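You operate a simulated robot arm through the tools that you are given. There is no shell and no other tool. Be economical: measure what you need, move in short steps, check, and stop when the job is done.

You run a simulated two-armed robot. Do the job below in one go: nothing can be reset, and whatever is moved stays where it is left.

## Task
Put the plug that says "NPT" from the top of the yellow table on the blue card and the plug that says "M" in the red scrap tray. Screw the cap back on the sealant bottle. Put the blue-banded pipe on the top of the yellow table away on the top of the grey table. Put the fine filter cartridge from the top of the yellow table on the green blind. Put one of the spacers from the top of the yellow table on the top of the steel bench. Fetch the 40 bar gauge from the top of the yellow table and stand it on the top of the white bench. Take the blue carton from the top of the steel bench and leave it on top of the small flange. Do these in any order. Set down upright: plug, filter cartridge, gauge, blue carton.

It is judged by the outcome, as a careful person would: the job done as asked, and still so three seconds after it is handed in. It fails if anything else is knocked over, pushed out of place, dropped, spilled or broken. Lids that push on must go on centred and level and be pressed home; caps that screw on are set level and turned clockwise until they are tight.

## Robot
Two 7-joint arms with two-finger parallel grippers on one trunk, on a base that drives. Base frame: it is fixed to the floor where the robot stands at the start and does not move with it; the origin is under the middle of the robot, x ahead of it, y to its left, z up; the surface under the hand at the start is at about z = 0.85. Readings come in m, degrees, newtons and seconds.
The left shoulder is at the start at [0.07, 0.163, 1.245], the right one opposite. With the tool pointing down near the work surface each hand reaches from about 0.38 to 0.88 m from the robot's upright axis, wherever it stands, measured 20 degrees to its own side. Places, roughly: blue card [0.25, 0, 0.75]; blue carton [1.25, -0.5, 1]; blue-banded pipe (45x10x10 cm) [0.5, -0.4, 0.9]; filter cartridge [0.25, -0.75, 1]; gauge [0.5, -1, 1]; green blind (10x10x1 cm) [0.3, -1.1, 0.9]; plug [0.5, 0.25, 1]; red scrap tray (19x14 cm) [1.18, -3.52, 0.86]; sealant bottle [0.25, -0.25, 1]; small flange (9x9x8 cm) [1, -0.3, 0.9]; spacer [0.5, -1, 0.75]; top of the grey table [1.2, 2.3, 0.6]; top of the steel bench [1.2, -0.4, 0.8]; top of the white bench [1.2, -5.6, 0.8]. Payload 3.43 kg a hand.
Tool frame (each hand has its own): the origin (TCP) lies between the finger pads and is the grasp point; the fingertips stand 0.034 m ahead of it; z points along the fingers, y is the line along which they close. The gripper opens to 0.128 m. The fingers are 0.024 m wide and 0.012 m thick; the gripper's body (0.048 by 0.13 m) begins 0.096 m behind the TCP.
Orientation is that of the tool frame in the base frame, as [roll, pitch, yaw] about the fixed x, y, z axes, in that order (R = Rz(yaw) Ry(pitch) Rx(roll)). With the fingers straight down and closing along the base's y, the tool's x points along the base's -x, its y along +y and its z along -z.

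## Interface
- The arms move only by the tool play_rows. It takes "left_series", "right_series" or both (then of equal length, played together; a hand with none holds still); each is one flat list of numbers, 7 for each row, row after row: the shift along the base's x, y, z in mm, then the turn, a rotation vector about the base's x, y, z in degrees, then the closure in counts, from 0 (fully open) to 255 (shut). In form: [dx, dy, dz, ax, ay, az, fingers, dx, dy, dz, ax, ay, az, fingers, ...]. A call has 1 to 20 rows; each row is the pose to reach, as a shift and turn from the pose commanded when the call began. Rows are played at 5 a second. More than 0.05 m and 8.6 degrees between two rows, or a gripper value outside its range, and nothing of the call is played. A pose out of reach is approached as far as the arm can. The call stops where the force on the tool passes 40 N (or 10 N more than at its start, if that is more) or the arm is blocked; 0.2 s more then pass. Each finger travels about 0.153 m/s and halts on what it meets, pressing with about 38 N; the grip force reading is that of the motor and also rises with nothing between the fingers. The clock runs only during rows and for 0.2 s after the last one: add rows that repeat a pose to give the fingers time. It gives the time, the measured TCP pose, the force on the tool (base axes), the opening and the grip force at its end, in the units of the frame above (readings bear some noise), with the torque about the TCP (base axes, N m) and any sound that the robot's microphone picked up.
- Cameras (640 x 400 px; columns grow to the right, rows downward): "scene" is now at [0.1202, -0.0374, 1.4554]; the picture's right is [-0.46, -0.89, 0.00], its down [-0.65, 0.34, -0.68] and it looks along [0.60, -0.32, -0.73] (base axes); focal length 214 px, centre (320, 200). "left" rides on the left gripper at [0.076, 0.011, -0.16] in its tool frame; the picture's right is [-0.15, 0.99, 0.00], its down [-0.88, -0.13, -0.46] and it looks along [-0.45, -0.07, 0.89] (tool axes); focal length 234 px, centre (320, 200). "right" rides on the right gripper at [0.076, -0.011, -0.16] in its tool frame; the picture's right is [0.15, 0.99, 0.00], its down [-0.88, 0.13, -0.46] and it looks along [-0.45, 0.07, 0.89] (tool axes); focal length 234 px, centre (320, 200). There is no depth. A picture from a camera that has moved, and an enlarged one, comes with that camera's place and axes in the base frame and with its lens.
- camera(camera): a new picture of that camera. The clock stands still meanwhile.
- raise_lower(by): slides the trunk up (or, below 0, down) by that many m; the arms and the scene camera ride with it, the base frame stays. It gives what a move gives, with no picture.
- steer(legs): drives the robot by 1 to 6 legs, each [ahead, left, turn to the left] in m, m and degrees, along the robot's own axes; the way and the turn of a leg run together, so that a leg with both is an arc; at most 1.5 m and 180 degrees a leg. The arms and the cameras ride along, it lands a little off, and it stops where it bumps. It gives what a move gives.
- aim_head(pan, tilt): turns the head with the scene camera to pan (to the left, within 86 degrees either way) and tilt (down, from -29 to 69), counted from straight ahead of the robot. It gives what a move gives.
- zoom(camera, box): a new picture of the part [left, top, right, bottom] of that camera's present view, enlarged. The clock stands still meanwhile.
- hand_in(): hands the job in; it is judged then, once.

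Go step by step. Nothing tells you exact positions but the pictures and the camera data: compare them with the known pose of the tool, close in by small moves and look again before you grip or let go. The budget is 217 turns and 212 pictures, counting those below and the enlarged ones. Unless the task says otherwise, let go and move clear before handing in.

The tools are called after "Call:" as a command line: name --argument value ..., lists and objects as JSON in quotes. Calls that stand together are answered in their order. play_rows: Moves the arms, as the interface text tells. Its arguments: {"type":"object","properties":{"left_series":{"type":"array","items":{"type":"number"}},"right_series":{"type":"array","items":{"type":"number"}}},"required":[]} The other tools are called the same way: raise_lower (by) slides the trunk up or down; steer (legs) drives the base; aim_head (pan, tilt) turns the head that bears the scene camera; camera (camera) takes a picture; zoom (camera, box) takes an enlarged picture of a part of a camera's view; hand_in () hands the job in.

At the start:

```text
t: 0.0
left_tcp_pos: [0.5219, -0.0113, 1.2318]
left_ee_rot: [-180.0, 0.1, -179.8]
left_wrist_force: [-0.5, -0.1, -0.4]
left_moment: [-0.02, 0.01, 0.03]
left_grip_width: 0.1278
left_grip_force: 0.1
right_tcp_pos: [0.337, -0.4816, 1.1863]
right_ee_rot: [180.0, 0.0, 179.9]
right_wrist_force: [0.5, 0.7, -0.3]
right_moment: [0.03, -0.01, 0.02]
right_grip_width: 0.1281
right_grip_force: 0.0
trunk travel left (down, up): [-0.725, 0.215]
robot x, y, heading: [0.002, -0.0005, -0.1]
head pan, tilt: [-27.7, 47.0]
```

scene: 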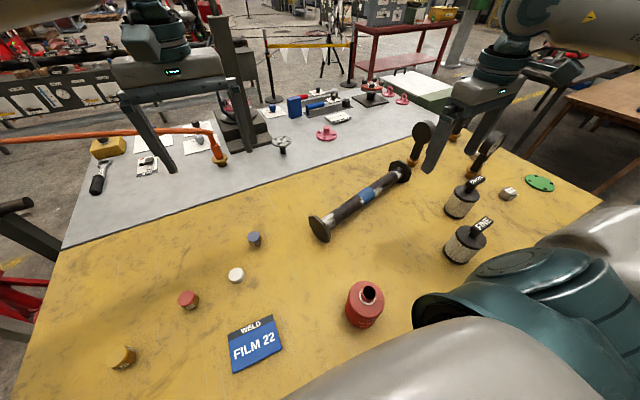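
right: 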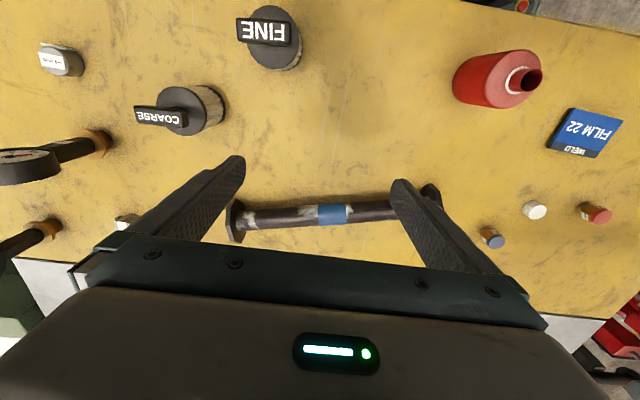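
left: 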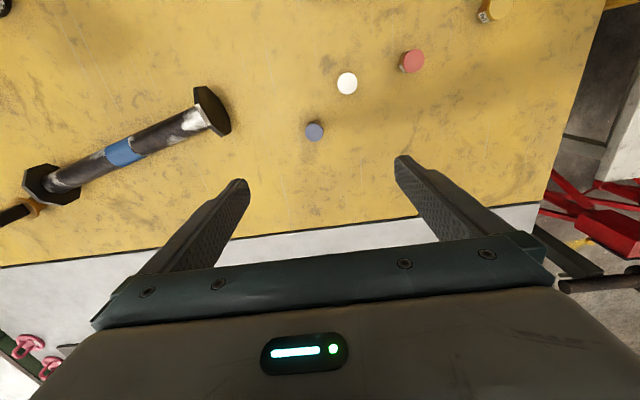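

I see the yellow table with plugs, bottle, pipe, filters and gauges, and the steel bench beyond. I'll look closer before acting.

Call:
zoom --camera "scene" --box '[80, 220, 400, 400]'

Call:
zoom --camera "scene" --box '[380, 110, 600, 270]'

Call:
zoom --camera "scene" --box '[80, 60, 440, 220]'

```text
2.00 times, centred on (240, 310) of scene
camera zoom: at [0.1202, -0.0374, 1.4554], right [-0.46, -0.89, 0.0], down [-0.65, 0.34, -0.68], along [0.6, -0.32, -0.73], focal length 429 px, centre (480, -20)
```

zoom: 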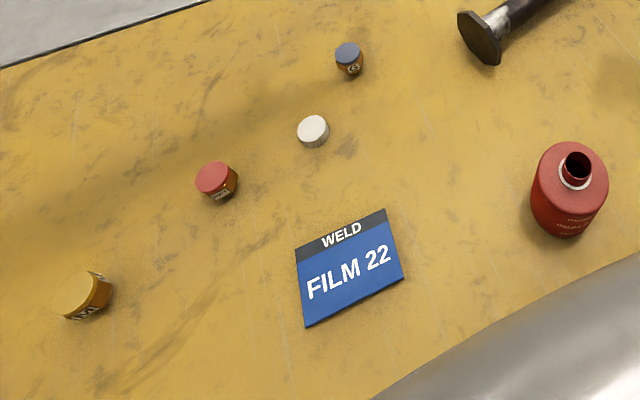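

```text
2.50 times, centred on (490, 190) of scene
camera zoom: at [0.1202, -0.0374, 1.4554], right [-0.46, -0.89, 0.0], down [-0.65, 0.34, -0.68], along [0.6, -0.32, -0.73], focal length 536 px, centre (-105, 225)
```

zoom: 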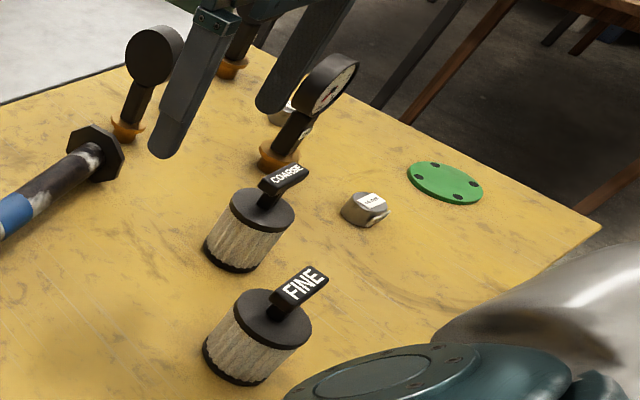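

```text
1.78 times, centred on (260, 140) of scene
camera zoom: at [0.1202, -0.0374, 1.4554], right [-0.46, -0.89, 0.0], down [-0.65, 0.34, -0.68], along [0.6, -0.32, -0.73], focal length 381 px, centre (427, 307)
```

zoom: 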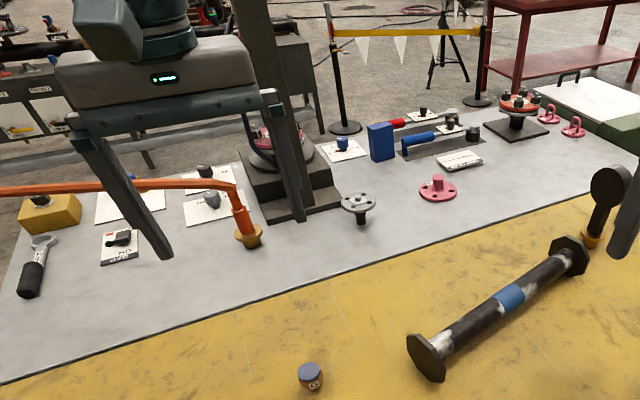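

The white disc looks like the bottle cap; three coloured plugs sit to its left. I'll look around for the labels and destinations.

Call:
zoom --camera "scene" --box '[240, 220, 280, 245]'

Call:
zoom --camera "scene" --box '[170, 280, 210, 315]'

Call:
zoom --camera "scene" --box '[100, 335, 148, 380]'

Call:
zoom --camera "scene" --box '[470, 120, 530, 180]'

Call:
zoom --camera "scene" --box '[330, 260, 410, 340]'

Call:
zoom --camera "right" --box '[0, 20, 220, 270]'

```text
16.00 times, centred on (260, 232) of scene
camera zoom: at [0.1202, -0.0374, 1.4554], right [-0.46, -0.89, 0.0], down [-0.65, 0.34, -0.68], along [0.6, -0.32, -0.73], focal length 3432 px, centre (1280, -320)
```

zoom: 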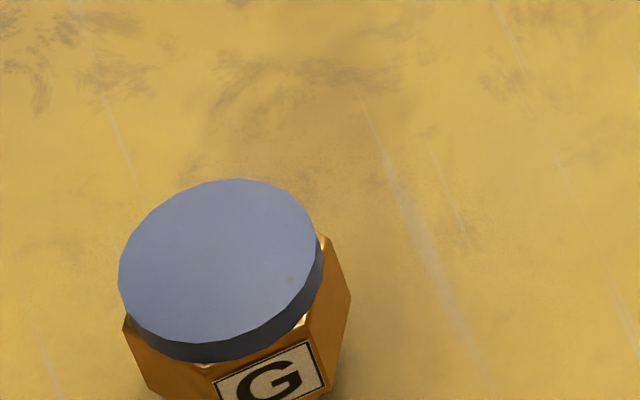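

```text
11.43 times, centred on (190, 298) of scene
camera zoom: at [0.1202, -0.0374, 1.4554], right [-0.46, -0.89, 0.0], down [-0.65, 0.34, -0.68], along [0.6, -0.32, -0.73], focal length 2451 px, centre (1806, -914)
```

zoom: 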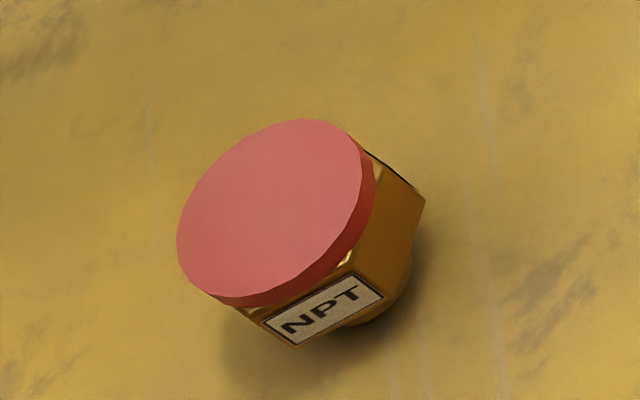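

```text
8.89 times, centred on (124, 358) of scene
camera zoom: at [0.1202, -0.0374, 1.4554], right [-0.46, -0.89, 0.0], down [-0.65, 0.34, -0.68], along [0.6, -0.32, -0.73], focal length 1906 px, centre (2062, -1200)
```

zoom: 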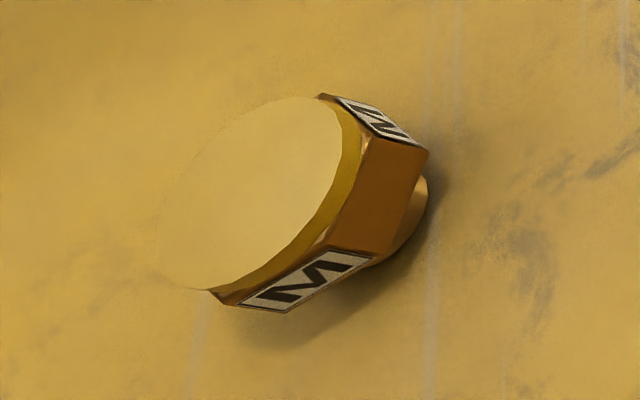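

```text
6.67 times, centred on (500, 150) of scene
camera zoom: at [0.1202, -0.0374, 1.4554], right [-0.46, -0.89, 0.0], down [-0.65, 0.34, -0.68], along [0.6, -0.32, -0.73], focal length 1430 px, centre (-880, 533)
```

zoom: 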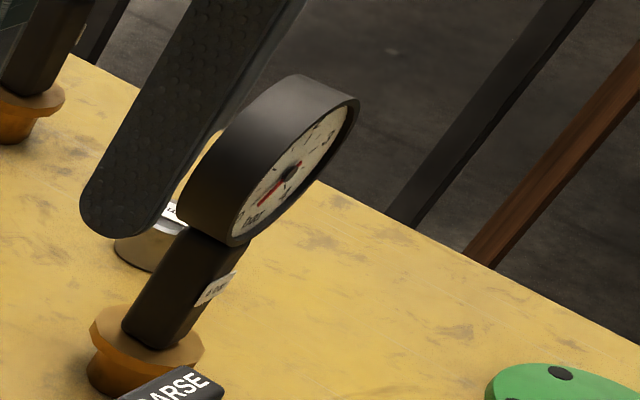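

```text
5.00 times, centred on (370, 300) of scene
camera zoom: at [0.1202, -0.0374, 1.4554], right [-0.46, -0.89, 0.0], down [-0.65, 0.34, -0.68], along [0.6, -0.32, -0.73], focal length 1072 px, centre (70, -300)
```

zoom: 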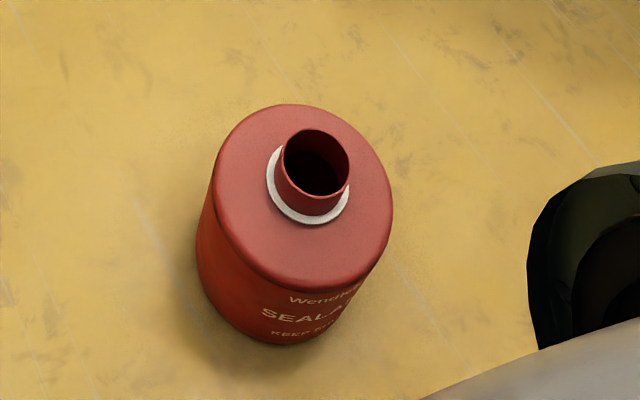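

```text
1.60 times, centred on (110, 145) of right
camera zoom: at [0.2613, -0.4932, 1.346], right [-0.15, 0.99, 0.0], down [0.88, 0.13, 0.46], along [0.45, 0.07, -0.89], focal length 375 px, centre (656, 288)
```

zoom: 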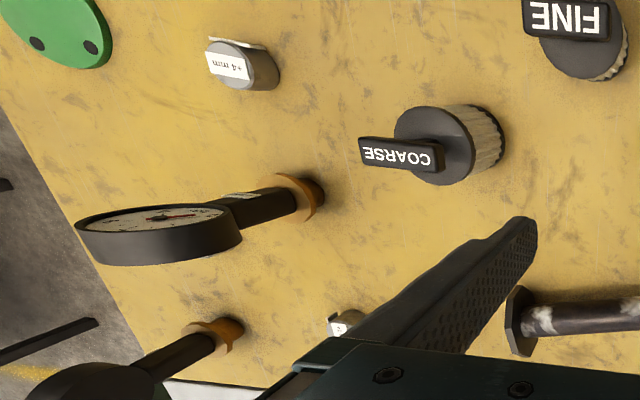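

The red plug is "NPT", yellow is "M", blue is "G". I'll bring the left hand above the red plug at about (0.445, 0.178), turning 22° to match hex flats.

Call:
play_rows --left_series '[-13, 32, -30, 0, 0, 4, 0, -26, 63, -60, 0, 0, 8, 0, -39, 95, -90, 0, 0, 12, 0, -52, 126, -120, 0, 0, 16, 0, -64, 158, -150, 0, 0, 20, 0, -77, 189, -180, 0, 0, 22.5, 0, -77, 189, -180, 0, 0, 22.5, 0]'

Call:
camera --camera "left"

Call:
camera --camera "scene"

```text
t: 1.6
left_tcp_pos: [0.4454, 0.1763, 1.0553]
left_ee_rot: [180.0, 0.2, -157.5]
left_wrist_force: [-0.1, -0.1, 0.4]
left_moment: [0.03, 0.03, 0.01]
left_grip_width: 0.1283
left_grip_force: 0.1
right_tcp_pos: [0.337, -0.4827, 1.1868]
right_ee_rot: [-180.0, 0.0, -179.9]
right_wrist_force: [-0.6, 0.0, -0.2]
right_moment: [0.02, 0.03, 0.01]
right_grip_width: 0.1282
right_grip_force: 0.0
trunk travel left (down, up): [-0.725, 0.215]
robot x, y, heading: [0.0002, 0.0013, -0.1]
head pan, tilt: [-27.7, 47.0]
```

```text
199 pictures are left
camera left: at [0.3702, 0.1556, 1.2141], right [-0.25, 0.97, 0.0], down [0.86, 0.22, 0.46], along [0.44, 0.11, -0.89], focal length 234 px, centre (320, 200)
```

left: 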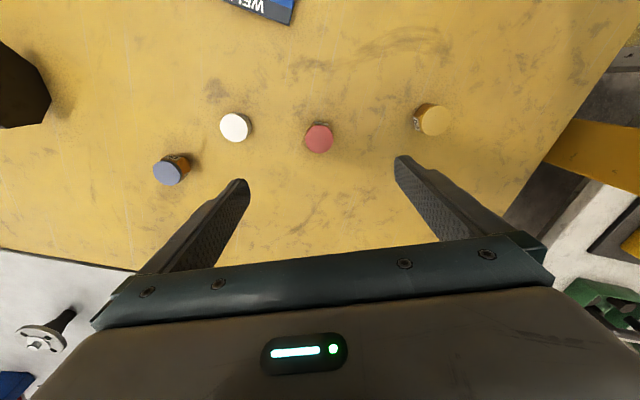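

```text
198 pictures are left
camera scene: at [0.1205, -0.0385, 1.4554], right [-0.46, -0.89, 0.0], down [-0.65, 0.34, -0.68], along [0.6, -0.32, -0.73], focal length 214 px, centre (320, 200)
```

scene: 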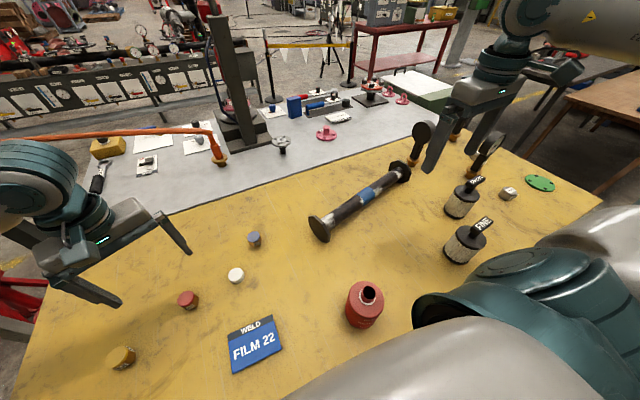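

Triangulating the two views puts the red plug at about (0.441, 0.174) with its top near 0.885. Lowering around it.

Call:
play_rows --left_series '[-3, -2, -40, 0, 0, 0, 0, -4, -3, -80, 0, 0, 0, 0, -4, -3, -115, 0, 0, 0, 0, -4, -3, -115, 0, 0, 0, 0]'

Call:
camera --camera "left"

Call:
zoom --camera "scene" --box '[110, 240, 270, 340]'

```text
t: 2.6
left_tcp_pos: [0.441, 0.1751, 0.9388]
left_ee_rot: [-180.0, 0.1, -157.5]
left_wrist_force: [-0.3, -0.1, 0.2]
left_moment: [-0.01, 0.0, -0.03]
left_grip_width: 0.1278
left_grip_force: 0.0
right_tcp_pos: [0.3371, -0.4819, 1.188]
right_ee_rot: [180.0, 0.0, -180.0]
right_wrist_force: [0.1, -0.2, 0.0]
right_moment: [-0.05, -0.01, 0.01]
right_grip_width: 0.1282
right_grip_force: 0.1
trunk travel left (down, up): [-0.725, 0.215]
robot x, y, heading: [-0.0034, -0.0027, 0.2]
head pan, tilt: [-27.7, 47.0]
```

```text
197 pictures are left
camera left: at [0.3659, 0.1543, 1.0986], right [-0.24, 0.97, 0.0], down [0.86, 0.22, 0.46], along [0.44, 0.11, -0.89], focal length 234 px, centre (320, 200)
```

left: 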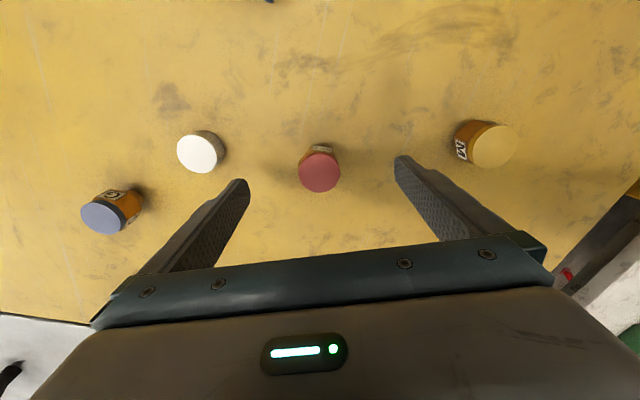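

```text
4.00 times, centred on (190, 290) of scene
camera zoom: at [0.1202, -0.0375, 1.4554], right [-0.46, -0.89, 0.0], down [-0.65, 0.34, -0.68], along [0.6, -0.32, -0.73], focal length 858 px, centre (840, -160)
```

zoom: 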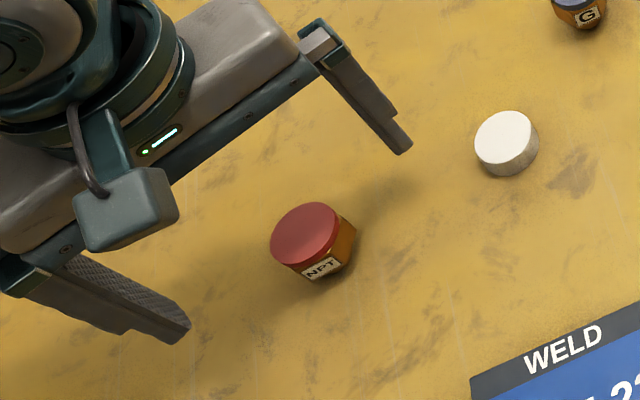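

Plug is centred between the fingers. Descending and gripping.

Call:
play_rows --left_series '[0, -1, -25, 0, 0, 0, 0, 0, -1, -46, 0, 0, 0, 0, 0, -1, -46, 0, 0, 0, 120, 0, -1, -46, 0, 0, 0, 255, 0, -1, -46, 0, 0, 0, 255, 0, -1, -46, 0, 0, 0, 255]'

Call:
camera --camera "left"

```text
t: 4.0
left_tcp_pos: [0.4401, 0.1735, 0.8927]
left_ee_rot: [180.0, 0.0, -157.4]
left_wrist_force: [-0.6, -0.1, -0.1]
left_moment: [0.01, 0.0, 0.03]
left_grip_width: 0.0388
left_grip_force: 38.1
right_tcp_pos: [0.3381, -0.4811, 1.1868]
right_ee_rot: [180.0, 0.1, -180.0]
right_wrist_force: [0.5, -0.1, 0.6]
right_moment: [0.0, 0.03, 0.02]
right_grip_width: 0.1284
right_grip_force: 0.0
trunk travel left (down, up): [-0.725, 0.215]
robot x, y, heading: [-0.001, -0.0031, 0.3]
head pan, tilt: [-27.7, 47.0]
```

```text
195 pictures are left
camera left: at [0.3662, 0.1539, 1.0528], right [-0.24, 0.97, 0.0], down [0.86, 0.22, 0.46], along [0.44, 0.11, -0.89], focal length 234 px, centre (320, 200)
```

left: 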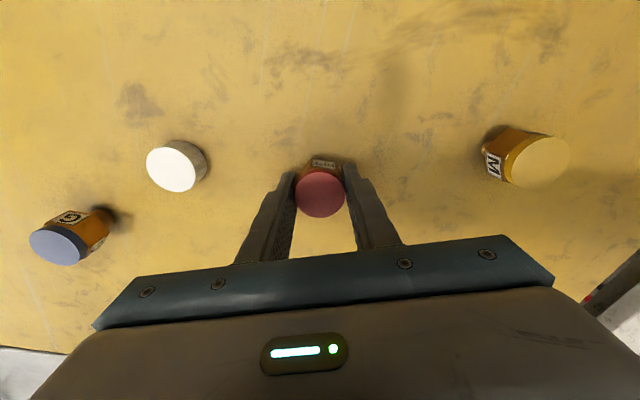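

Gripped at 38.8 mm. The card is too near for the arm, so I'll lift and back the robot up 0.25 m.

Call:
play_rows --left_series '[0, 0, 40, 0, 0, 0, 255, 0, 0, 80, 0, 0, 0, 255, 0, 0, 120, 0, 0, 0, 255]'

Call:
steer --legs '[[-0.25, 0, 0]]'

Call:
camera --camera "scene"

Call:
camera --camera "left"

```text
t: 4.8
left_tcp_pos: [0.4404, 0.1732, 1.0123]
left_ee_rot: [179.9, 0.0, -157.5]
left_wrist_force: [0.1, 0.7, -1.6]
left_moment: [-0.02, 0.0, 0.04]
left_grip_width: 0.0386
left_grip_force: 38.3
right_tcp_pos: [0.3379, -0.4821, 1.1872]
right_ee_rot: [180.0, 0.0, -179.9]
right_wrist_force: [0.8, -0.1, -0.3]
right_moment: [0.0, -0.01, 0.02]
right_grip_width: 0.1283
right_grip_force: 0.0
trunk travel left (down, up): [-0.725, 0.215]
robot x, y, heading: [-0.0014, 0.0006, -0.1]
head pan, tilt: [-27.7, 47.0]
```

```text
t: 6.6
left_tcp_pos: [0.1899, 0.1734, 1.011]
left_ee_rot: [-180.0, 0.0, -157.5]
left_wrist_force: [-0.1, -0.6, -1.5]
left_moment: [-0.03, -0.05, 0.03]
left_grip_width: 0.0383
left_grip_force: 37.7
right_tcp_pos: [0.0847, -0.4816, 1.1868]
right_ee_rot: [-180.0, -0.2, -180.0]
right_wrist_force: [0.2, 0.5, 0.5]
right_moment: [-0.03, 0.0, 0.0]
right_grip_width: 0.1279
right_grip_force: 0.1
trunk travel left (down, up): [-0.725, 0.215]
robot x, y, heading: [-0.2531, 0.0011, -0.2]
head pan, tilt: [-27.7, 47.0]
```

```text
194 pictures are left
camera scene: at [-0.132, -0.0373, 1.4553], right [-0.47, -0.89, 0.0], down [-0.65, 0.34, -0.68], along [0.6, -0.32, -0.73], focal length 214 px, centre (320, 200)
```

scene: 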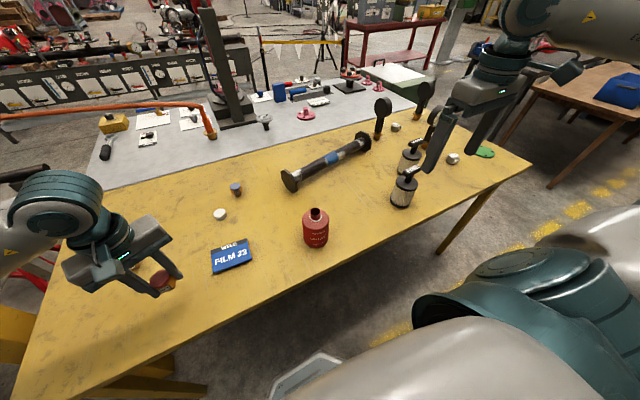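

```text
193 pictures are left
camera left: at [0.1141, 0.1539, 1.1716], right [-0.24, 0.97, 0.0], down [0.86, 0.22, 0.46], along [0.44, 0.11, -0.89], focal length 234 px, centre (320, 200)
```

left: 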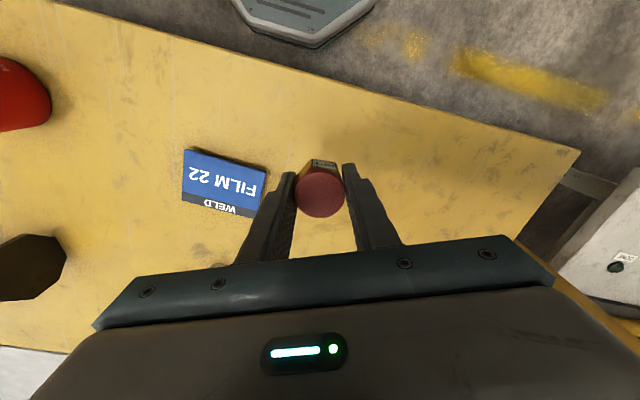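

The card centre comes out at (0.274, 0.051) from both cameras. Moving the plug over it and lowering.

Call:
play_rows --left_series '[21, -31, 0, 0, 0, 0, 255, 42, -61, 0, 0, 0, 0, 255, 63, -92, 0, 0, 0, 0, 255, 84, -122, 0, 0, 0, 0, 255, 84, -122, -40, 0, 0, 0, 255, 84, -122, -80, 0, 0, 0, 255, 84, -122, -100, 0, 0, 0, 255, 84, -122, -100, 0, 0, 0, 255]'

Call:
camera --camera "left"

Call:
zoom --camera "scene" --box '[180, 200, 300, 300]'

```text
t: 8.4
left_tcp_pos: [0.2736, 0.0514, 0.9114]
left_ee_rot: [-180.0, 0.0, -157.4]
left_wrist_force: [0.6, -0.4, -2.0]
left_moment: [-0.01, 0.0, -0.01]
left_grip_width: 0.0383
left_grip_force: 37.9
right_tcp_pos: [0.0852, -0.482, 1.1878]
right_ee_rot: [179.9, 0.0, -179.9]
right_wrist_force: [0.0, 0.0, 0.4]
right_moment: [0.02, -0.02, -0.02]
right_grip_width: 0.1278
right_grip_force: 0.2
trunk travel left (down, up): [-0.725, 0.215]
robot x, y, heading: [-0.2517, 0.0024, 0.1]
head pan, tilt: [-27.7, 47.0]
```

```text
192 pictures are left
camera left: at [0.1989, 0.0324, 1.0721], right [-0.24, 0.97, 0.0], down [0.86, 0.22, 0.46], along [0.44, 0.11, -0.89], focal length 234 px, centre (320, 200)
```

left: 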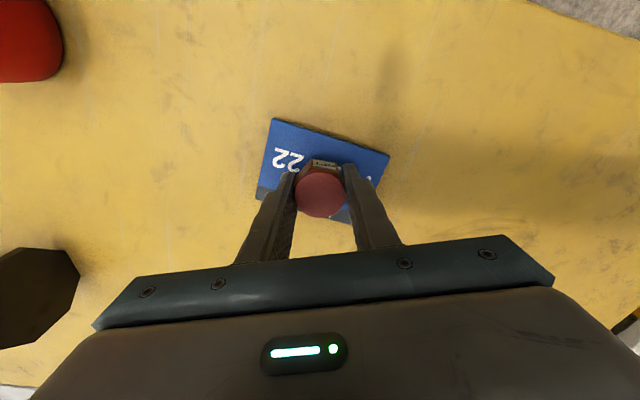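

```text
4.00 times, centred on (240, 250) of scene
camera zoom: at [-0.1329, -0.0368, 1.4555], right [-0.47, -0.89, 0.0], down [-0.65, 0.34, -0.68], along [0.6, -0.32, -0.73], focal length 858 px, centre (640, 0)
```

zoom: 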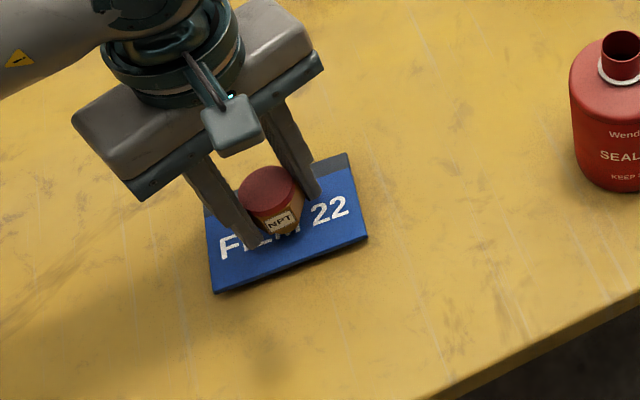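

Centred on the card. Lowering gently.

Call:
play_rows --left_series '[0, 0, -6, 0, 0, 0, 255, 0, 0, -10, 0, 0, 0, 255, 0, 0, -12, 0, 0, 0, 255, 0, 0, -14, 0, 0, 0, 255, 0, 0, -14, 0, 0, 0, 255]'

```text
t: 9.7
left_tcp_pos: [0.2729, 0.0502, 0.9011]
left_ee_rot: [-179.6, 0.2, -157.5]
left_wrist_force: [-6.7, 1.6, 19.2]
left_moment: [0.02, 0.32, 0.03]
left_grip_width: 0.0352
left_grip_force: 37.9
right_tcp_pos: [0.0835, -0.4817, 1.1885]
right_ee_rot: [-180.0, 0.1, 180.0]
right_wrist_force: [0.9, 0.4, -0.5]
right_moment: [-0.02, 0.03, 0.06]
right_grip_width: 0.1281
right_grip_force: 0.0
trunk travel left (down, up): [-0.725, 0.215]
robot x, y, heading: [-0.2532, -0.0011, -0.3]
head pan, tilt: [-27.7, 47.0]
stopped in row 5 (left hand): the force on the tool passed its limit at 42 N (the readings are from after the stop); the commanded pose is now the measured one
```

Contact reached at z≈0.901. Easing up slightly, releasing and retreating upward.

Call:
play_rows --left_series '[0, 0, 1, 0, 0, 0, 255, 0, 0, 1, 0, 0, 0, 180, 0, 0, 1, 0, 0, 0, 100, 0, 0, 1, 0, 0, 0, 100, 0, 0, 40, 0, 0, 0, 100, 0, 0, 80, 0, 0, 0, 80, 0, 0, 120, 0, 0, 0, 0]'

Call:
zoom --camera "scene" --box '[180, 200, 300, 300]'

Call:
camera --camera "left"

```text
t: 11.3
left_tcp_pos: [0.2725, 0.051, 1.0192]
left_ee_rot: [-179.8, 0.2, -157.6]
left_wrist_force: [-0.4, -0.2, -0.2]
left_moment: [0.0, 0.03, 0.01]
left_grip_width: 0.128
left_grip_force: 0.0
right_tcp_pos: [0.084, -0.4816, 1.1867]
right_ee_rot: [179.9, 0.0, 180.0]
right_wrist_force: [-0.5, -0.5, -0.3]
right_moment: [-0.01, -0.02, 0.0]
right_grip_width: 0.1281
right_grip_force: 0.0
trunk travel left (down, up): [-0.725, 0.215]
robot x, y, heading: [-0.253, 0.0014, -0.0]
head pan, tilt: [-27.7, 47.0]
```

```text
4.00 times, centred on (240, 250) of scene
camera zoom: at [-0.1332, -0.0376, 1.4554], right [-0.47, -0.89, 0.0], down [-0.65, 0.34, -0.68], along [0.6, -0.32, -0.73], focal length 858 px, centre (640, 0)
```

zoom: 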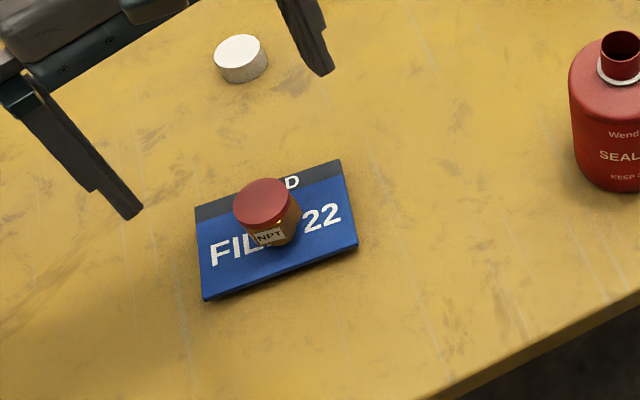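

```text
189 pictures are left
camera left: at [0.1971, 0.0316, 1.1795], right [-0.24, 0.97, 0.0], down [0.86, 0.22, 0.46], along [0.45, 0.11, -0.89], focal length 234 px, centre (320, 200)
```

left: 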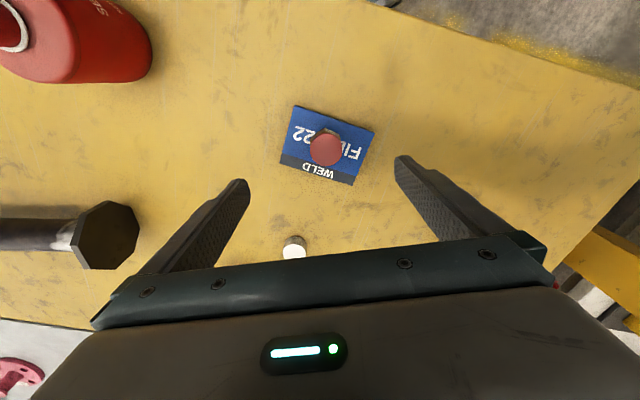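

Plug is on the card; I'll verify it stands level, and look for the cap and bottle geometry.

Call:
zoom --camera "scene" --box '[225, 235, 265, 270]'

Call:
zoom --camera "scene" --box '[285, 195, 345, 255]'

Call:
zoom --camera "scene" --box '[200, 200, 240, 230]'

```text
11.43 times, centred on (245, 252) of scene
camera zoom: at [-0.1332, -0.0376, 1.4554], right [-0.47, -0.89, 0.0], down [-0.65, 0.34, -0.68], along [0.6, -0.32, -0.73], focal length 2451 px, centre (1177, -400)
```

zoom: 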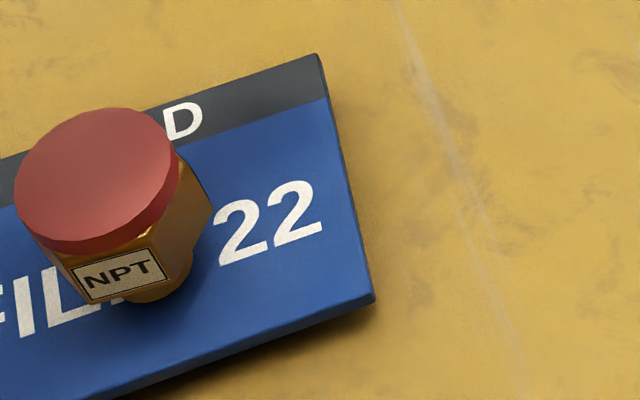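

```text
6.67 times, centred on (315, 225) of scene
camera zoom: at [-0.1332, -0.0376, 1.4554], right [-0.47, -0.89, 0.0], down [-0.65, 0.34, -0.68], along [0.6, -0.32, -0.73], focal length 1430 px, centre (353, 33)
```

zoom: 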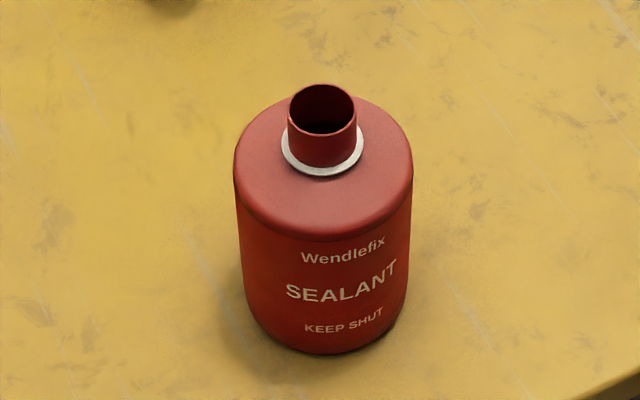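

```text
13.33 times, centred on (220, 215) of scene
camera zoom: at [-0.1332, -0.0376, 1.4554], right [-0.47, -0.89, 0.0], down [-0.65, 0.34, -0.68], along [0.6, -0.32, -0.73], focal length 2860 px, centre (1653, 0)
```

zoom: 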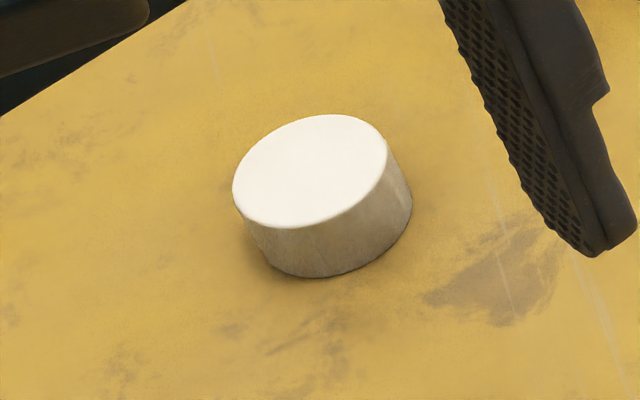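

Plug stands upright on the card. The white cap lies closed-side up at about (0.454, 0.050); bottle mouth triangulates to (0.218, -0.211, 0.987). I'll fetch the cap with the left hand.

Call:
play_rows --left_series '[45, 0, 0, 0, 0, 0, 60, 90, 0, 0, 0, 0, 0, 100, 135, 0, 0, 0, 0, 0, 100, 181, -1, 0, 0, 0, 0, 100, 181, -1, -40, 0, 0, 0, 100, 181, -1, -80, 0, 0, 0, 100, 181, -1, -80, 0, 0, 0, 100]'

Call:
camera --camera "left"

Call:
zoom --camera "scene" --box '[160, 150, 280, 250]'

```text
t: 12.9
left_tcp_pos: [0.4554, 0.0493, 0.9406]
left_ee_rot: [-179.8, 0.2, -157.6]
left_wrist_force: [0.1, -0.2, -0.9]
left_moment: [0.02, -0.07, 0.02]
left_grip_width: 0.0776
left_grip_force: 0.0
right_tcp_pos: [0.0839, -0.482, 1.1866]
right_ee_rot: [-179.9, 0.0, 180.0]
right_wrist_force: [-0.8, -0.3, -0.2]
right_moment: [0.03, -0.04, -0.02]
right_grip_width: 0.1282
right_grip_force: 0.0
trunk travel left (down, up): [-0.725, 0.215]
robot x, y, heading: [-0.253, -0.0028, -0.2]
head pan, tilt: [-27.7, 47.0]
```

```text
185 pictures are left
camera left: at [0.3802, 0.0306, 1.1004], right [-0.24, 0.97, 0.0], down [0.86, 0.22, 0.46], along [0.45, 0.11, -0.89], focal length 234 px, centre (320, 200)
```

left: 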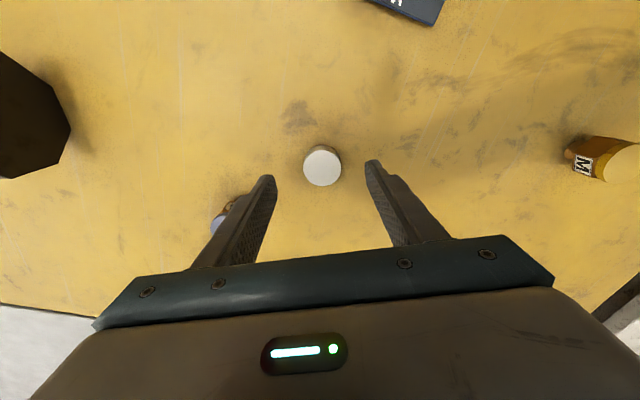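

```text
4.00 times, centred on (220, 200) of scene
camera zoom: at [-0.1331, -0.0379, 1.4555], right [-0.47, -0.89, 0.0], down [-0.65, 0.34, -0.68], along [0.6, -0.32, -0.73], focal length 858 px, centre (720, 200)
```

zoom: 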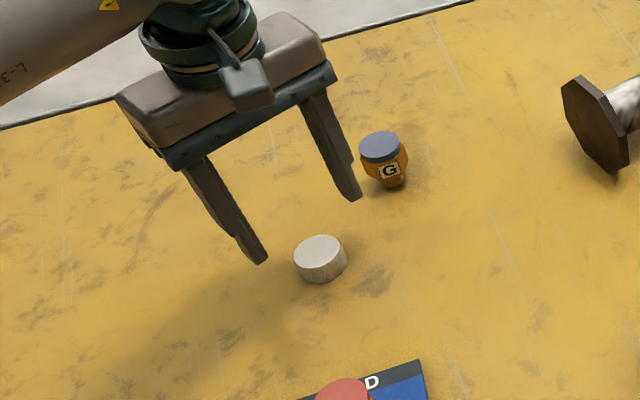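

Cap at about (0.457, 0.051). Lowering and gripping it.

Call:
play_rows --left_series '[2, 2, -30, 0, 0, 0, 100, 2, 2, -52, 0, 0, 0, 100, 2, 2, -52, 0, 0, 0, 200, 2, 2, -52, 0, 0, 0, 255, 2, 2, -52, 0, 0, 0, 255, 2, 2, -52, 0, 0, 0, 255]'

Call:
zoom --camera "scene" --box '[180, 180, 260, 240]'

```text
t: 14.3
left_tcp_pos: [0.4572, 0.0513, 0.8878]
left_ee_rot: [-179.7, 0.2, -157.5]
left_wrist_force: [-0.7, -0.2, 0.0]
left_moment: [0.01, -0.02, 0.03]
left_grip_width: 0.0347
left_grip_force: 38.2
right_tcp_pos: [0.0839, -0.4812, 1.1873]
right_ee_rot: [-179.9, -0.1, 179.9]
right_wrist_force: [-0.3, -0.3, 0.6]
right_moment: [0.0, 0.0, 0.01]
right_grip_width: 0.128
right_grip_force: 0.1
trunk travel left (down, up): [-0.725, 0.215]
robot x, y, heading: [-0.2546, 0.001, -0.4]
head pan, tilt: [-27.7, 47.0]
```

```text
6.67 times, centred on (220, 210) of scene
camera zoom: at [-0.1327, -0.0374, 1.4554], right [-0.47, -0.89, 0.0], down [-0.65, 0.34, -0.68], along [0.6, -0.32, -0.73], focal length 1430 px, centre (987, 133)
```

zoom: 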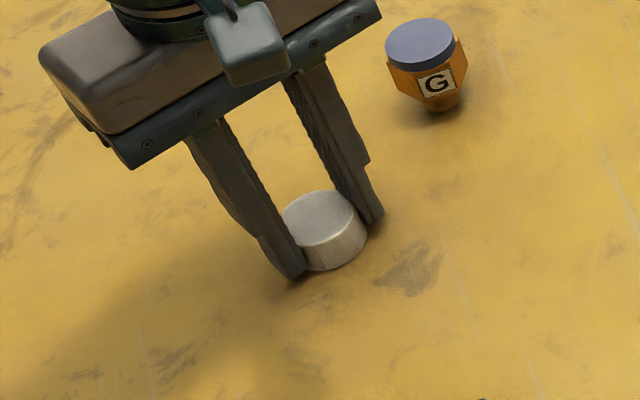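

Cap gripped. Now lift it and back up another 0.2 m so both arms can work at the bottle: right hand to steady the bottle, left to screw.

Call:
play_rows --left_series '[0, 0, 45, 0, 0, 0, 255, 0, 0, 90, 0, 0, 0, 255, 0, 0, 135, 0, 0, 0, 255, 0, 0, 180, 0, 0, 0, 255, 0, 0, 220, 0, 0, 0, 255]'

Call:
steer --legs '[[-0.2, 0, 0]]'

Call:
aim_head --pan -15 --tilt 40

Call:
camera --camera "scene"

```text
t: 15.5
left_tcp_pos: [0.4565, 0.0506, 1.108]
left_ee_rot: [-179.8, 0.1, -157.6]
left_wrist_force: [0.0, 1.1, -0.5]
left_moment: [0.02, -0.02, 0.02]
left_grip_width: 0.0348
left_grip_force: 38.1
right_tcp_pos: [0.0838, -0.4821, 1.1872]
right_ee_rot: [179.9, 0.0, 180.0]
right_wrist_force: [-0.4, -0.6, 0.0]
right_moment: [0.02, -0.03, 0.01]
right_grip_width: 0.1277
right_grip_force: 0.1
trunk travel left (down, up): [-0.725, 0.215]
robot x, y, heading: [-0.2545, 0.0013, 0.2]
head pan, tilt: [-27.7, 47.0]
```

```text
t: 17.1
left_tcp_pos: [0.2584, 0.0512, 1.1067]
left_ee_rot: [-179.8, 0.1, -157.4]
left_wrist_force: [0.3, -0.1, -1.1]
left_moment: [-0.05, -0.02, 0.0]
left_grip_width: 0.0346
left_grip_force: 37.7
right_tcp_pos: [-0.1154, -0.482, 1.1868]
right_ee_rot: [179.9, -0.1, -180.0]
right_wrist_force: [-0.8, 0.0, -0.3]
right_moment: [0.01, 0.01, 0.02]
right_grip_width: 0.128
right_grip_force: 0.1
trunk travel left (down, up): [-0.725, 0.215]
robot x, y, heading: [-0.4537, 0.0001, -0.3]
head pan, tilt: [-27.7, 47.0]
```

```text
t: 17.8
left_tcp_pos: [0.2586, 0.0518, 1.1072]
left_ee_rot: [-179.8, 0.1, -157.4]
left_wrist_force: [-0.7, -0.4, 0.0]
left_moment: [0.0, -0.02, 0.05]
left_grip_width: 0.0345
left_grip_force: 38.0
right_tcp_pos: [-0.1149, -0.4816, 1.1869]
right_ee_rot: [179.9, 0.0, -179.9]
right_wrist_force: [-0.3, 0.3, -0.2]
right_moment: [0.02, 0.02, -0.04]
right_grip_width: 0.1282
right_grip_force: 0.1
trunk travel left (down, up): [-0.725, 0.215]
robot x, y, heading: [-0.4566, 0.0025, -0.1]
head pan, tilt: [-15.0, 40.0]
```

```text
182 pictures are left
camera scene: at [-0.3211, -0.0223, 1.4656], right [-0.26, -0.97, 0.0], down [-0.62, 0.17, -0.77], along [0.74, -0.2, -0.64], focal length 214 px, centre (320, 200)
```

scene: 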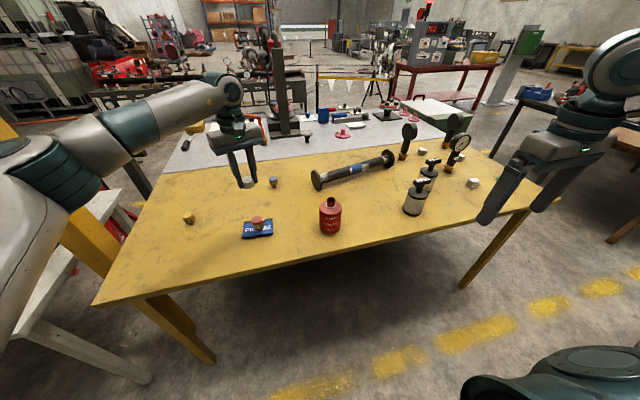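

Good working distance now. Moving the right hand to a pre-grasp behind the bottle, tilted 60° forward.

Call:
play_rows --right_series '[22, 30, -23, 0, -6.7, 0, 0, 44, 60, -46, 0, -13.3, 0, 0, 65, 90, -69, 0, -20, 0, 0, 87, 120, -92, 0, -26.7, 0, 0, 109, 150, -115, 0, -33.3, 0, 0, 131, 181, -138, 0, -40, 0, 0, 152, 211, -161, 0, -46.7, 0, 0, 174, 241, -184, 0, -53.3, 0, 0, 196, 271, -200, 0, -60, 0, 0, 196, 271, -200, 0, -60, 0, 0]'

Call:
camera --camera "right"

Call:
camera --camera "scene"

```text
t: 20.0
left_tcp_pos: [0.2583, 0.0482, 1.1074]
left_ee_rot: [-179.8, 0.2, -157.6]
left_wrist_force: [0.1, 0.0, 0.6]
left_moment: [0.04, -0.02, -0.01]
left_grip_width: 0.0346
left_grip_force: 38.3
right_tcp_pos: [0.1164, -0.2066, 1.0353]
right_ee_rot: [-179.7, 59.0, 179.6]
right_wrist_force: [0.0, -0.1, 0.3]
right_moment: [0.02, 0.01, 0.05]
right_grip_width: 0.128
right_grip_force: 0.0
right hand out of reach, approached as far as the arm can: row 4, 5, 6, 7, 8, 9, 10
trunk travel left (down, up): [-0.725, 0.215]
robot x, y, heading: [-0.4499, -0.0017, -0.0]
head pan, tilt: [-15.0, 40.0]
```

```text
181 pictures are left
camera right: at [-0.0592, -0.2157, 1.0516], right [-0.06, 0.99, -0.13], down [0.06, 0.13, 0.99], along [1.0, 0.05, -0.07], focal length 234 px, centre (320, 200)
```

right: 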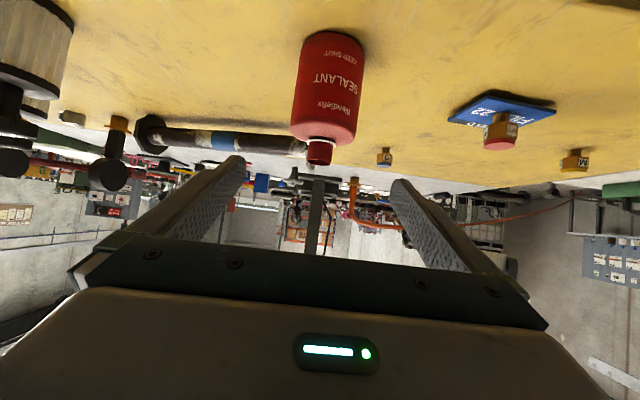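

```text
180 pictures are left
camera scene: at [-0.3201, -0.0246, 1.4655], right [-0.26, -0.97, 0.0], down [-0.62, 0.17, -0.77], along [0.74, -0.2, -0.64], focal length 214 px, centre (320, 200)
```

scene: 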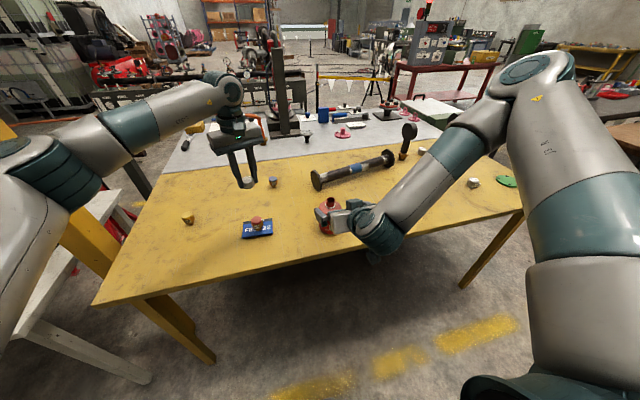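

The tilted pose was too close to the body to be fully reached. I'll nudge forward a little to see how the commanded pose behaves.

Call:
play_rows --right_series '[20, 0, 0, 0, 0, 0, 0, 20, 0, 0, 0, 0, 0, 0]'

```text
t: 20.6
left_tcp_pos: [0.2589, 0.0512, 1.1071]
left_ee_rot: [-179.7, 0.1, -157.6]
left_wrist_force: [0.0, 0.3, -0.7]
left_moment: [-0.03, 0.02, 0.02]
left_grip_width: 0.0346
left_grip_force: 39.1
right_tcp_pos: [0.1381, -0.2023, 1.038]
right_ee_rot: [-179.7, 59.6, 179.8]
right_wrist_force: [0.5, 0.3, 0.1]
right_moment: [-0.01, 0.0, -0.01]
right_grip_width: 0.1282
right_grip_force: 0.1
right hand out of reach, approached as far as the arm can: row 1, 2
trunk travel left (down, up): [-0.725, 0.215]
robot x, y, heading: [-0.4489, 0.0005, 0.0]
head pan, tilt: [-15.0, 40.0]
```

I'll back up 0.1 m more so the arm is less folded, then approach again.

Call:
steer --legs '[[-0.1, 0, 0]]'

Call:
play_rows --right_series '[30, 0, 0, 0, 0, 0, 0, 60, 0, 0, 0, 0, 0, 0, 60, 0, 0, 0, 0, 0, 0]'

```text
t: 21.8
left_tcp_pos: [0.1601, 0.0517, 1.1075]
left_ee_rot: [-179.9, 0.1, -157.4]
left_wrist_force: [0.1, -0.3, -0.5]
left_moment: [0.03, -0.01, -0.01]
left_grip_width: 0.0348
left_grip_force: 38.1
right_tcp_pos: [0.0393, -0.2018, 1.0382]
right_ee_rot: [-179.7, 59.5, -179.9]
right_wrist_force: [0.0, 0.1, -0.1]
right_moment: [-0.02, -0.02, -0.01]
right_grip_width: 0.1278
right_grip_force: 0.1
trunk travel left (down, up): [-0.725, 0.215]
robot x, y, heading: [-0.554, 0.006, 0.2]
head pan, tilt: [-15.0, 40.0]
```

```text
t: 22.6
left_tcp_pos: [0.1599, 0.0524, 1.1076]
left_ee_rot: [-179.8, 0.2, -157.4]
left_wrist_force: [-0.2, 0.7, 0.5]
left_moment: [0.0, -0.03, 0.01]
left_grip_width: 0.0346
left_grip_force: 38.5
right_tcp_pos: [0.0994, -0.2014, 1.0387]
right_ee_rot: [-179.8, 59.6, -180.0]
right_wrist_force: [0.7, -0.3, 0.6]
right_moment: [0.01, -0.01, 0.02]
right_grip_width: 0.128
right_grip_force: 0.1
trunk travel left (down, up): [-0.725, 0.215]
robot x, y, heading: [-0.5449, -0.0002, -0.2]
head pan, tilt: [-15.0, 40.0]
```

Reachable now. Lowering and advancing along the tool axis to straddle the bottle.

Call:
play_rows --right_series '[5, -6, -35, 0, 0, 0, 0, 10, -6, -70, 0, 0, 0, 0, 40, -6, -87, 0, 0, 0, 0, 70, -6, -104, 0, 0, 0, 0, 70, -6, -104, 0, 0, 0, 0]'

Call:
camera --camera "right"

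Call:
camera --camera "scene"

```text
t: 23.8
left_tcp_pos: [0.1595, 0.0528, 1.1079]
left_ee_rot: [-179.8, 0.2, -157.4]
left_wrist_force: [0.3, 0.2, -0.3]
left_moment: [-0.02, 0.01, -0.03]
left_grip_width: 0.0342
left_grip_force: 37.8
right_tcp_pos: [0.1503, -0.2283, 1.0165]
right_ee_rot: [-179.4, 59.0, -180.0]
right_wrist_force: [0.2, -0.3, 0.1]
right_moment: [0.03, 0.0, 0.0]
right_grip_width: 0.1277
right_grip_force: 0.0
right hand out of reach, approached as far as the arm can: row 1, 2, 3, 4, 5
trunk travel left (down, up): [-0.725, 0.215]
robot x, y, heading: [-0.5522, 0.0014, -0.0]
head pan, tilt: [-15.0, 40.0]
```

```text
179 pictures are left
camera right: at [-0.025, -0.2379, 1.033], right [-0.07, 0.99, -0.13], down [0.06, 0.13, 0.99], along [1.0, 0.06, -0.07], focal length 234 px, centre (320, 200)
```

right: 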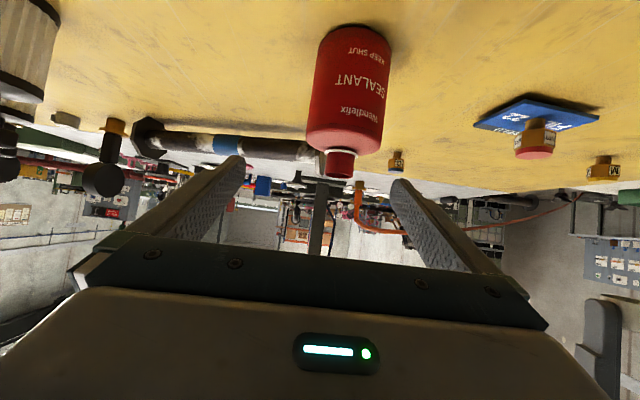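

```text
178 pictures are left
camera scene: at [-0.4188, -0.0215, 1.4656], right [-0.26, -0.97, 0.0], down [-0.62, 0.17, -0.77], along [0.74, -0.2, -0.64], focal length 214 px, centre (320, 200)
```

scene: 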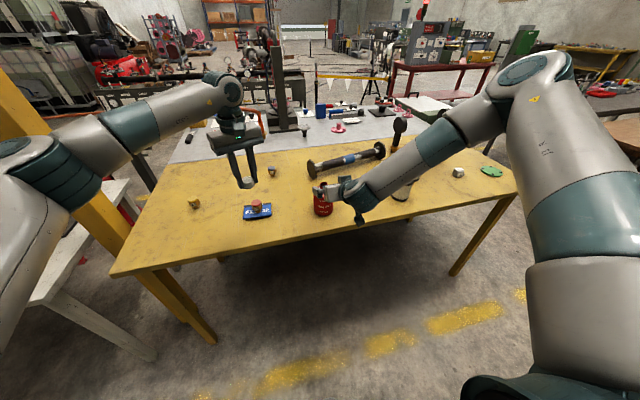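

The wrist is at its limit with the shoulder this high. I'll raise both hands, lower the trunk 0.25 m, and retry.

Call:
play_rows --left_series '[0, 0, 45, 0, 0, 0, 255, 0, 0, 90, 0, 0, 0, 255, 0, 0, 135, 0, 0, 0, 255, 0, 0, 180, 0, 0, 0, 255, 0, 0, 200, 0, 0, 0, 255]' --right_series '[-10, 0, 45, 0, 0, 0, 0, -20, 0, 90, 0, 0, 0, 0, -30, 0, 135, 0, 0, 0, 0, -40, 0, 180, 0, 0, 0, 0, -40, 0, 200, 0, 0, 0, 0]'

Call:
raise_lower --by -0.25

```text
t: 25.0
left_tcp_pos: [0.1603, 0.0522, 1.3072]
left_ee_rot: [-179.7, 0.3, -157.5]
left_wrist_force: [0.7, 0.3, 0.4]
left_moment: [0.04, -0.02, -0.01]
left_grip_width: 0.0346
left_grip_force: 38.2
right_tcp_pos: [0.108, -0.2276, 1.2131]
right_ee_rot: [-179.9, 59.5, -180.0]
right_wrist_force: [-0.2, 0.9, 0.0]
right_moment: [-0.01, 0.01, 0.01]
right_grip_width: 0.1282
right_grip_force: 0.1
trunk travel left (down, up): [-0.725, 0.215]
robot x, y, heading: [-0.5492, 0.0005, 0.0]
head pan, tilt: [-15.0, 40.0]
```

```text
t: 27.5
left_tcp_pos: [0.1615, 0.0503, 1.0571]
left_ee_rot: [-179.9, 0.2, -157.4]
left_wrist_force: [0.5, 1.0, -0.6]
left_moment: [0.01, 0.01, 0.02]
left_grip_width: 0.0344
left_grip_force: 37.9
right_tcp_pos: [0.1099, -0.2272, 0.9622]
right_ee_rot: [-179.7, 59.6, 179.9]
right_wrist_force: [0.6, -0.3, -0.6]
right_moment: [0.0, 0.01, -0.01]
right_grip_width: 0.128
right_grip_force: 0.1
trunk travel left (down, up): [-0.475, 0.465]
robot x, y, heading: [-0.5499, 0.0008, 0.0]
head pan, tilt: [-15.0, 40.0]
```

Now on the approach line. Advancing toward the bottle.

Call:
play_rows --right_series '[0, 19, 0, 0, 0, 0, 0, 30, 19, -16, 0, 0, 0, 0, 60, 19, -32, 0, 0, 0, 0, 60, 19, -32, 0, 0, 0, 0]'

Call:
camera --camera "right"

Call:
zoom --camera "scene" --box '[220, 120, 480, 280]'

```text
t: 28.5
left_tcp_pos: [0.1597, 0.0517, 1.0584]
left_ee_rot: [-179.8, 0.3, -157.4]
left_wrist_force: [-0.3, -0.6, 0.1]
left_moment: [0.02, -0.02, 0.02]
left_grip_width: 0.0345
left_grip_force: 38.0
right_tcp_pos: [0.1695, -0.2093, 0.9306]
right_ee_rot: [-179.7, 59.6, -179.9]
right_wrist_force: [0.1, -0.1, 0.0]
right_moment: [-0.03, 0.0, 0.0]
right_grip_width: 0.128
right_grip_force: 0.0
trunk travel left (down, up): [-0.475, 0.465]
robot x, y, heading: [-0.5498, 0.0002, -0.1]
head pan, tilt: [-15.0, 40.0]
```

```text
177 pictures are left
camera right: at [-0.0072, -0.2198, 0.9454], right [-0.07, 0.99, -0.13], down [0.05, 0.13, 0.99], along [1.0, 0.06, -0.06], focal length 234 px, centre (320, 200)
```

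right: 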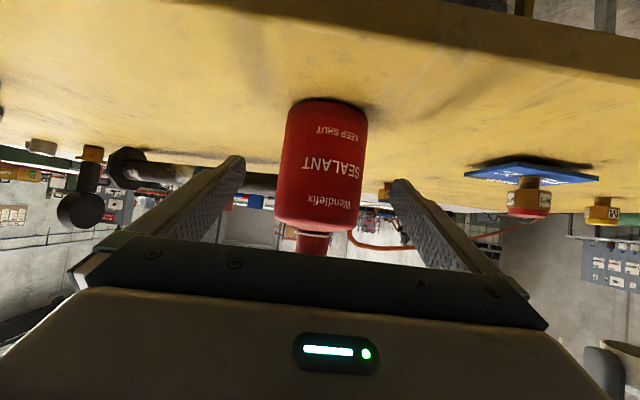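

```text
2.46 times, centred on (350, 200) of scene
camera zoom: at [-0.4192, -0.0218, 1.2157], right [-0.26, -0.97, 0.0], down [-0.62, 0.17, -0.77], along [0.74, -0.2, -0.64], focal length 528 px, centre (246, 200)
```

zoom: 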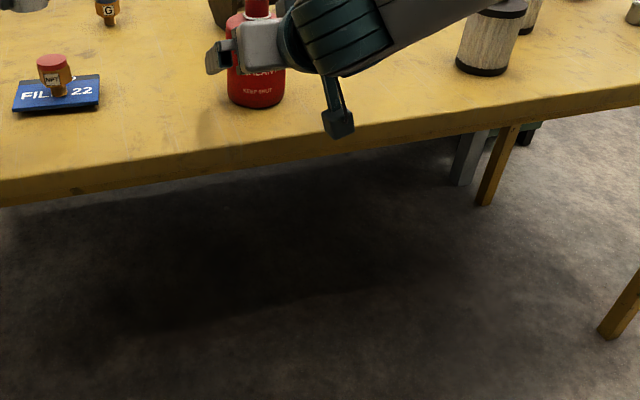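

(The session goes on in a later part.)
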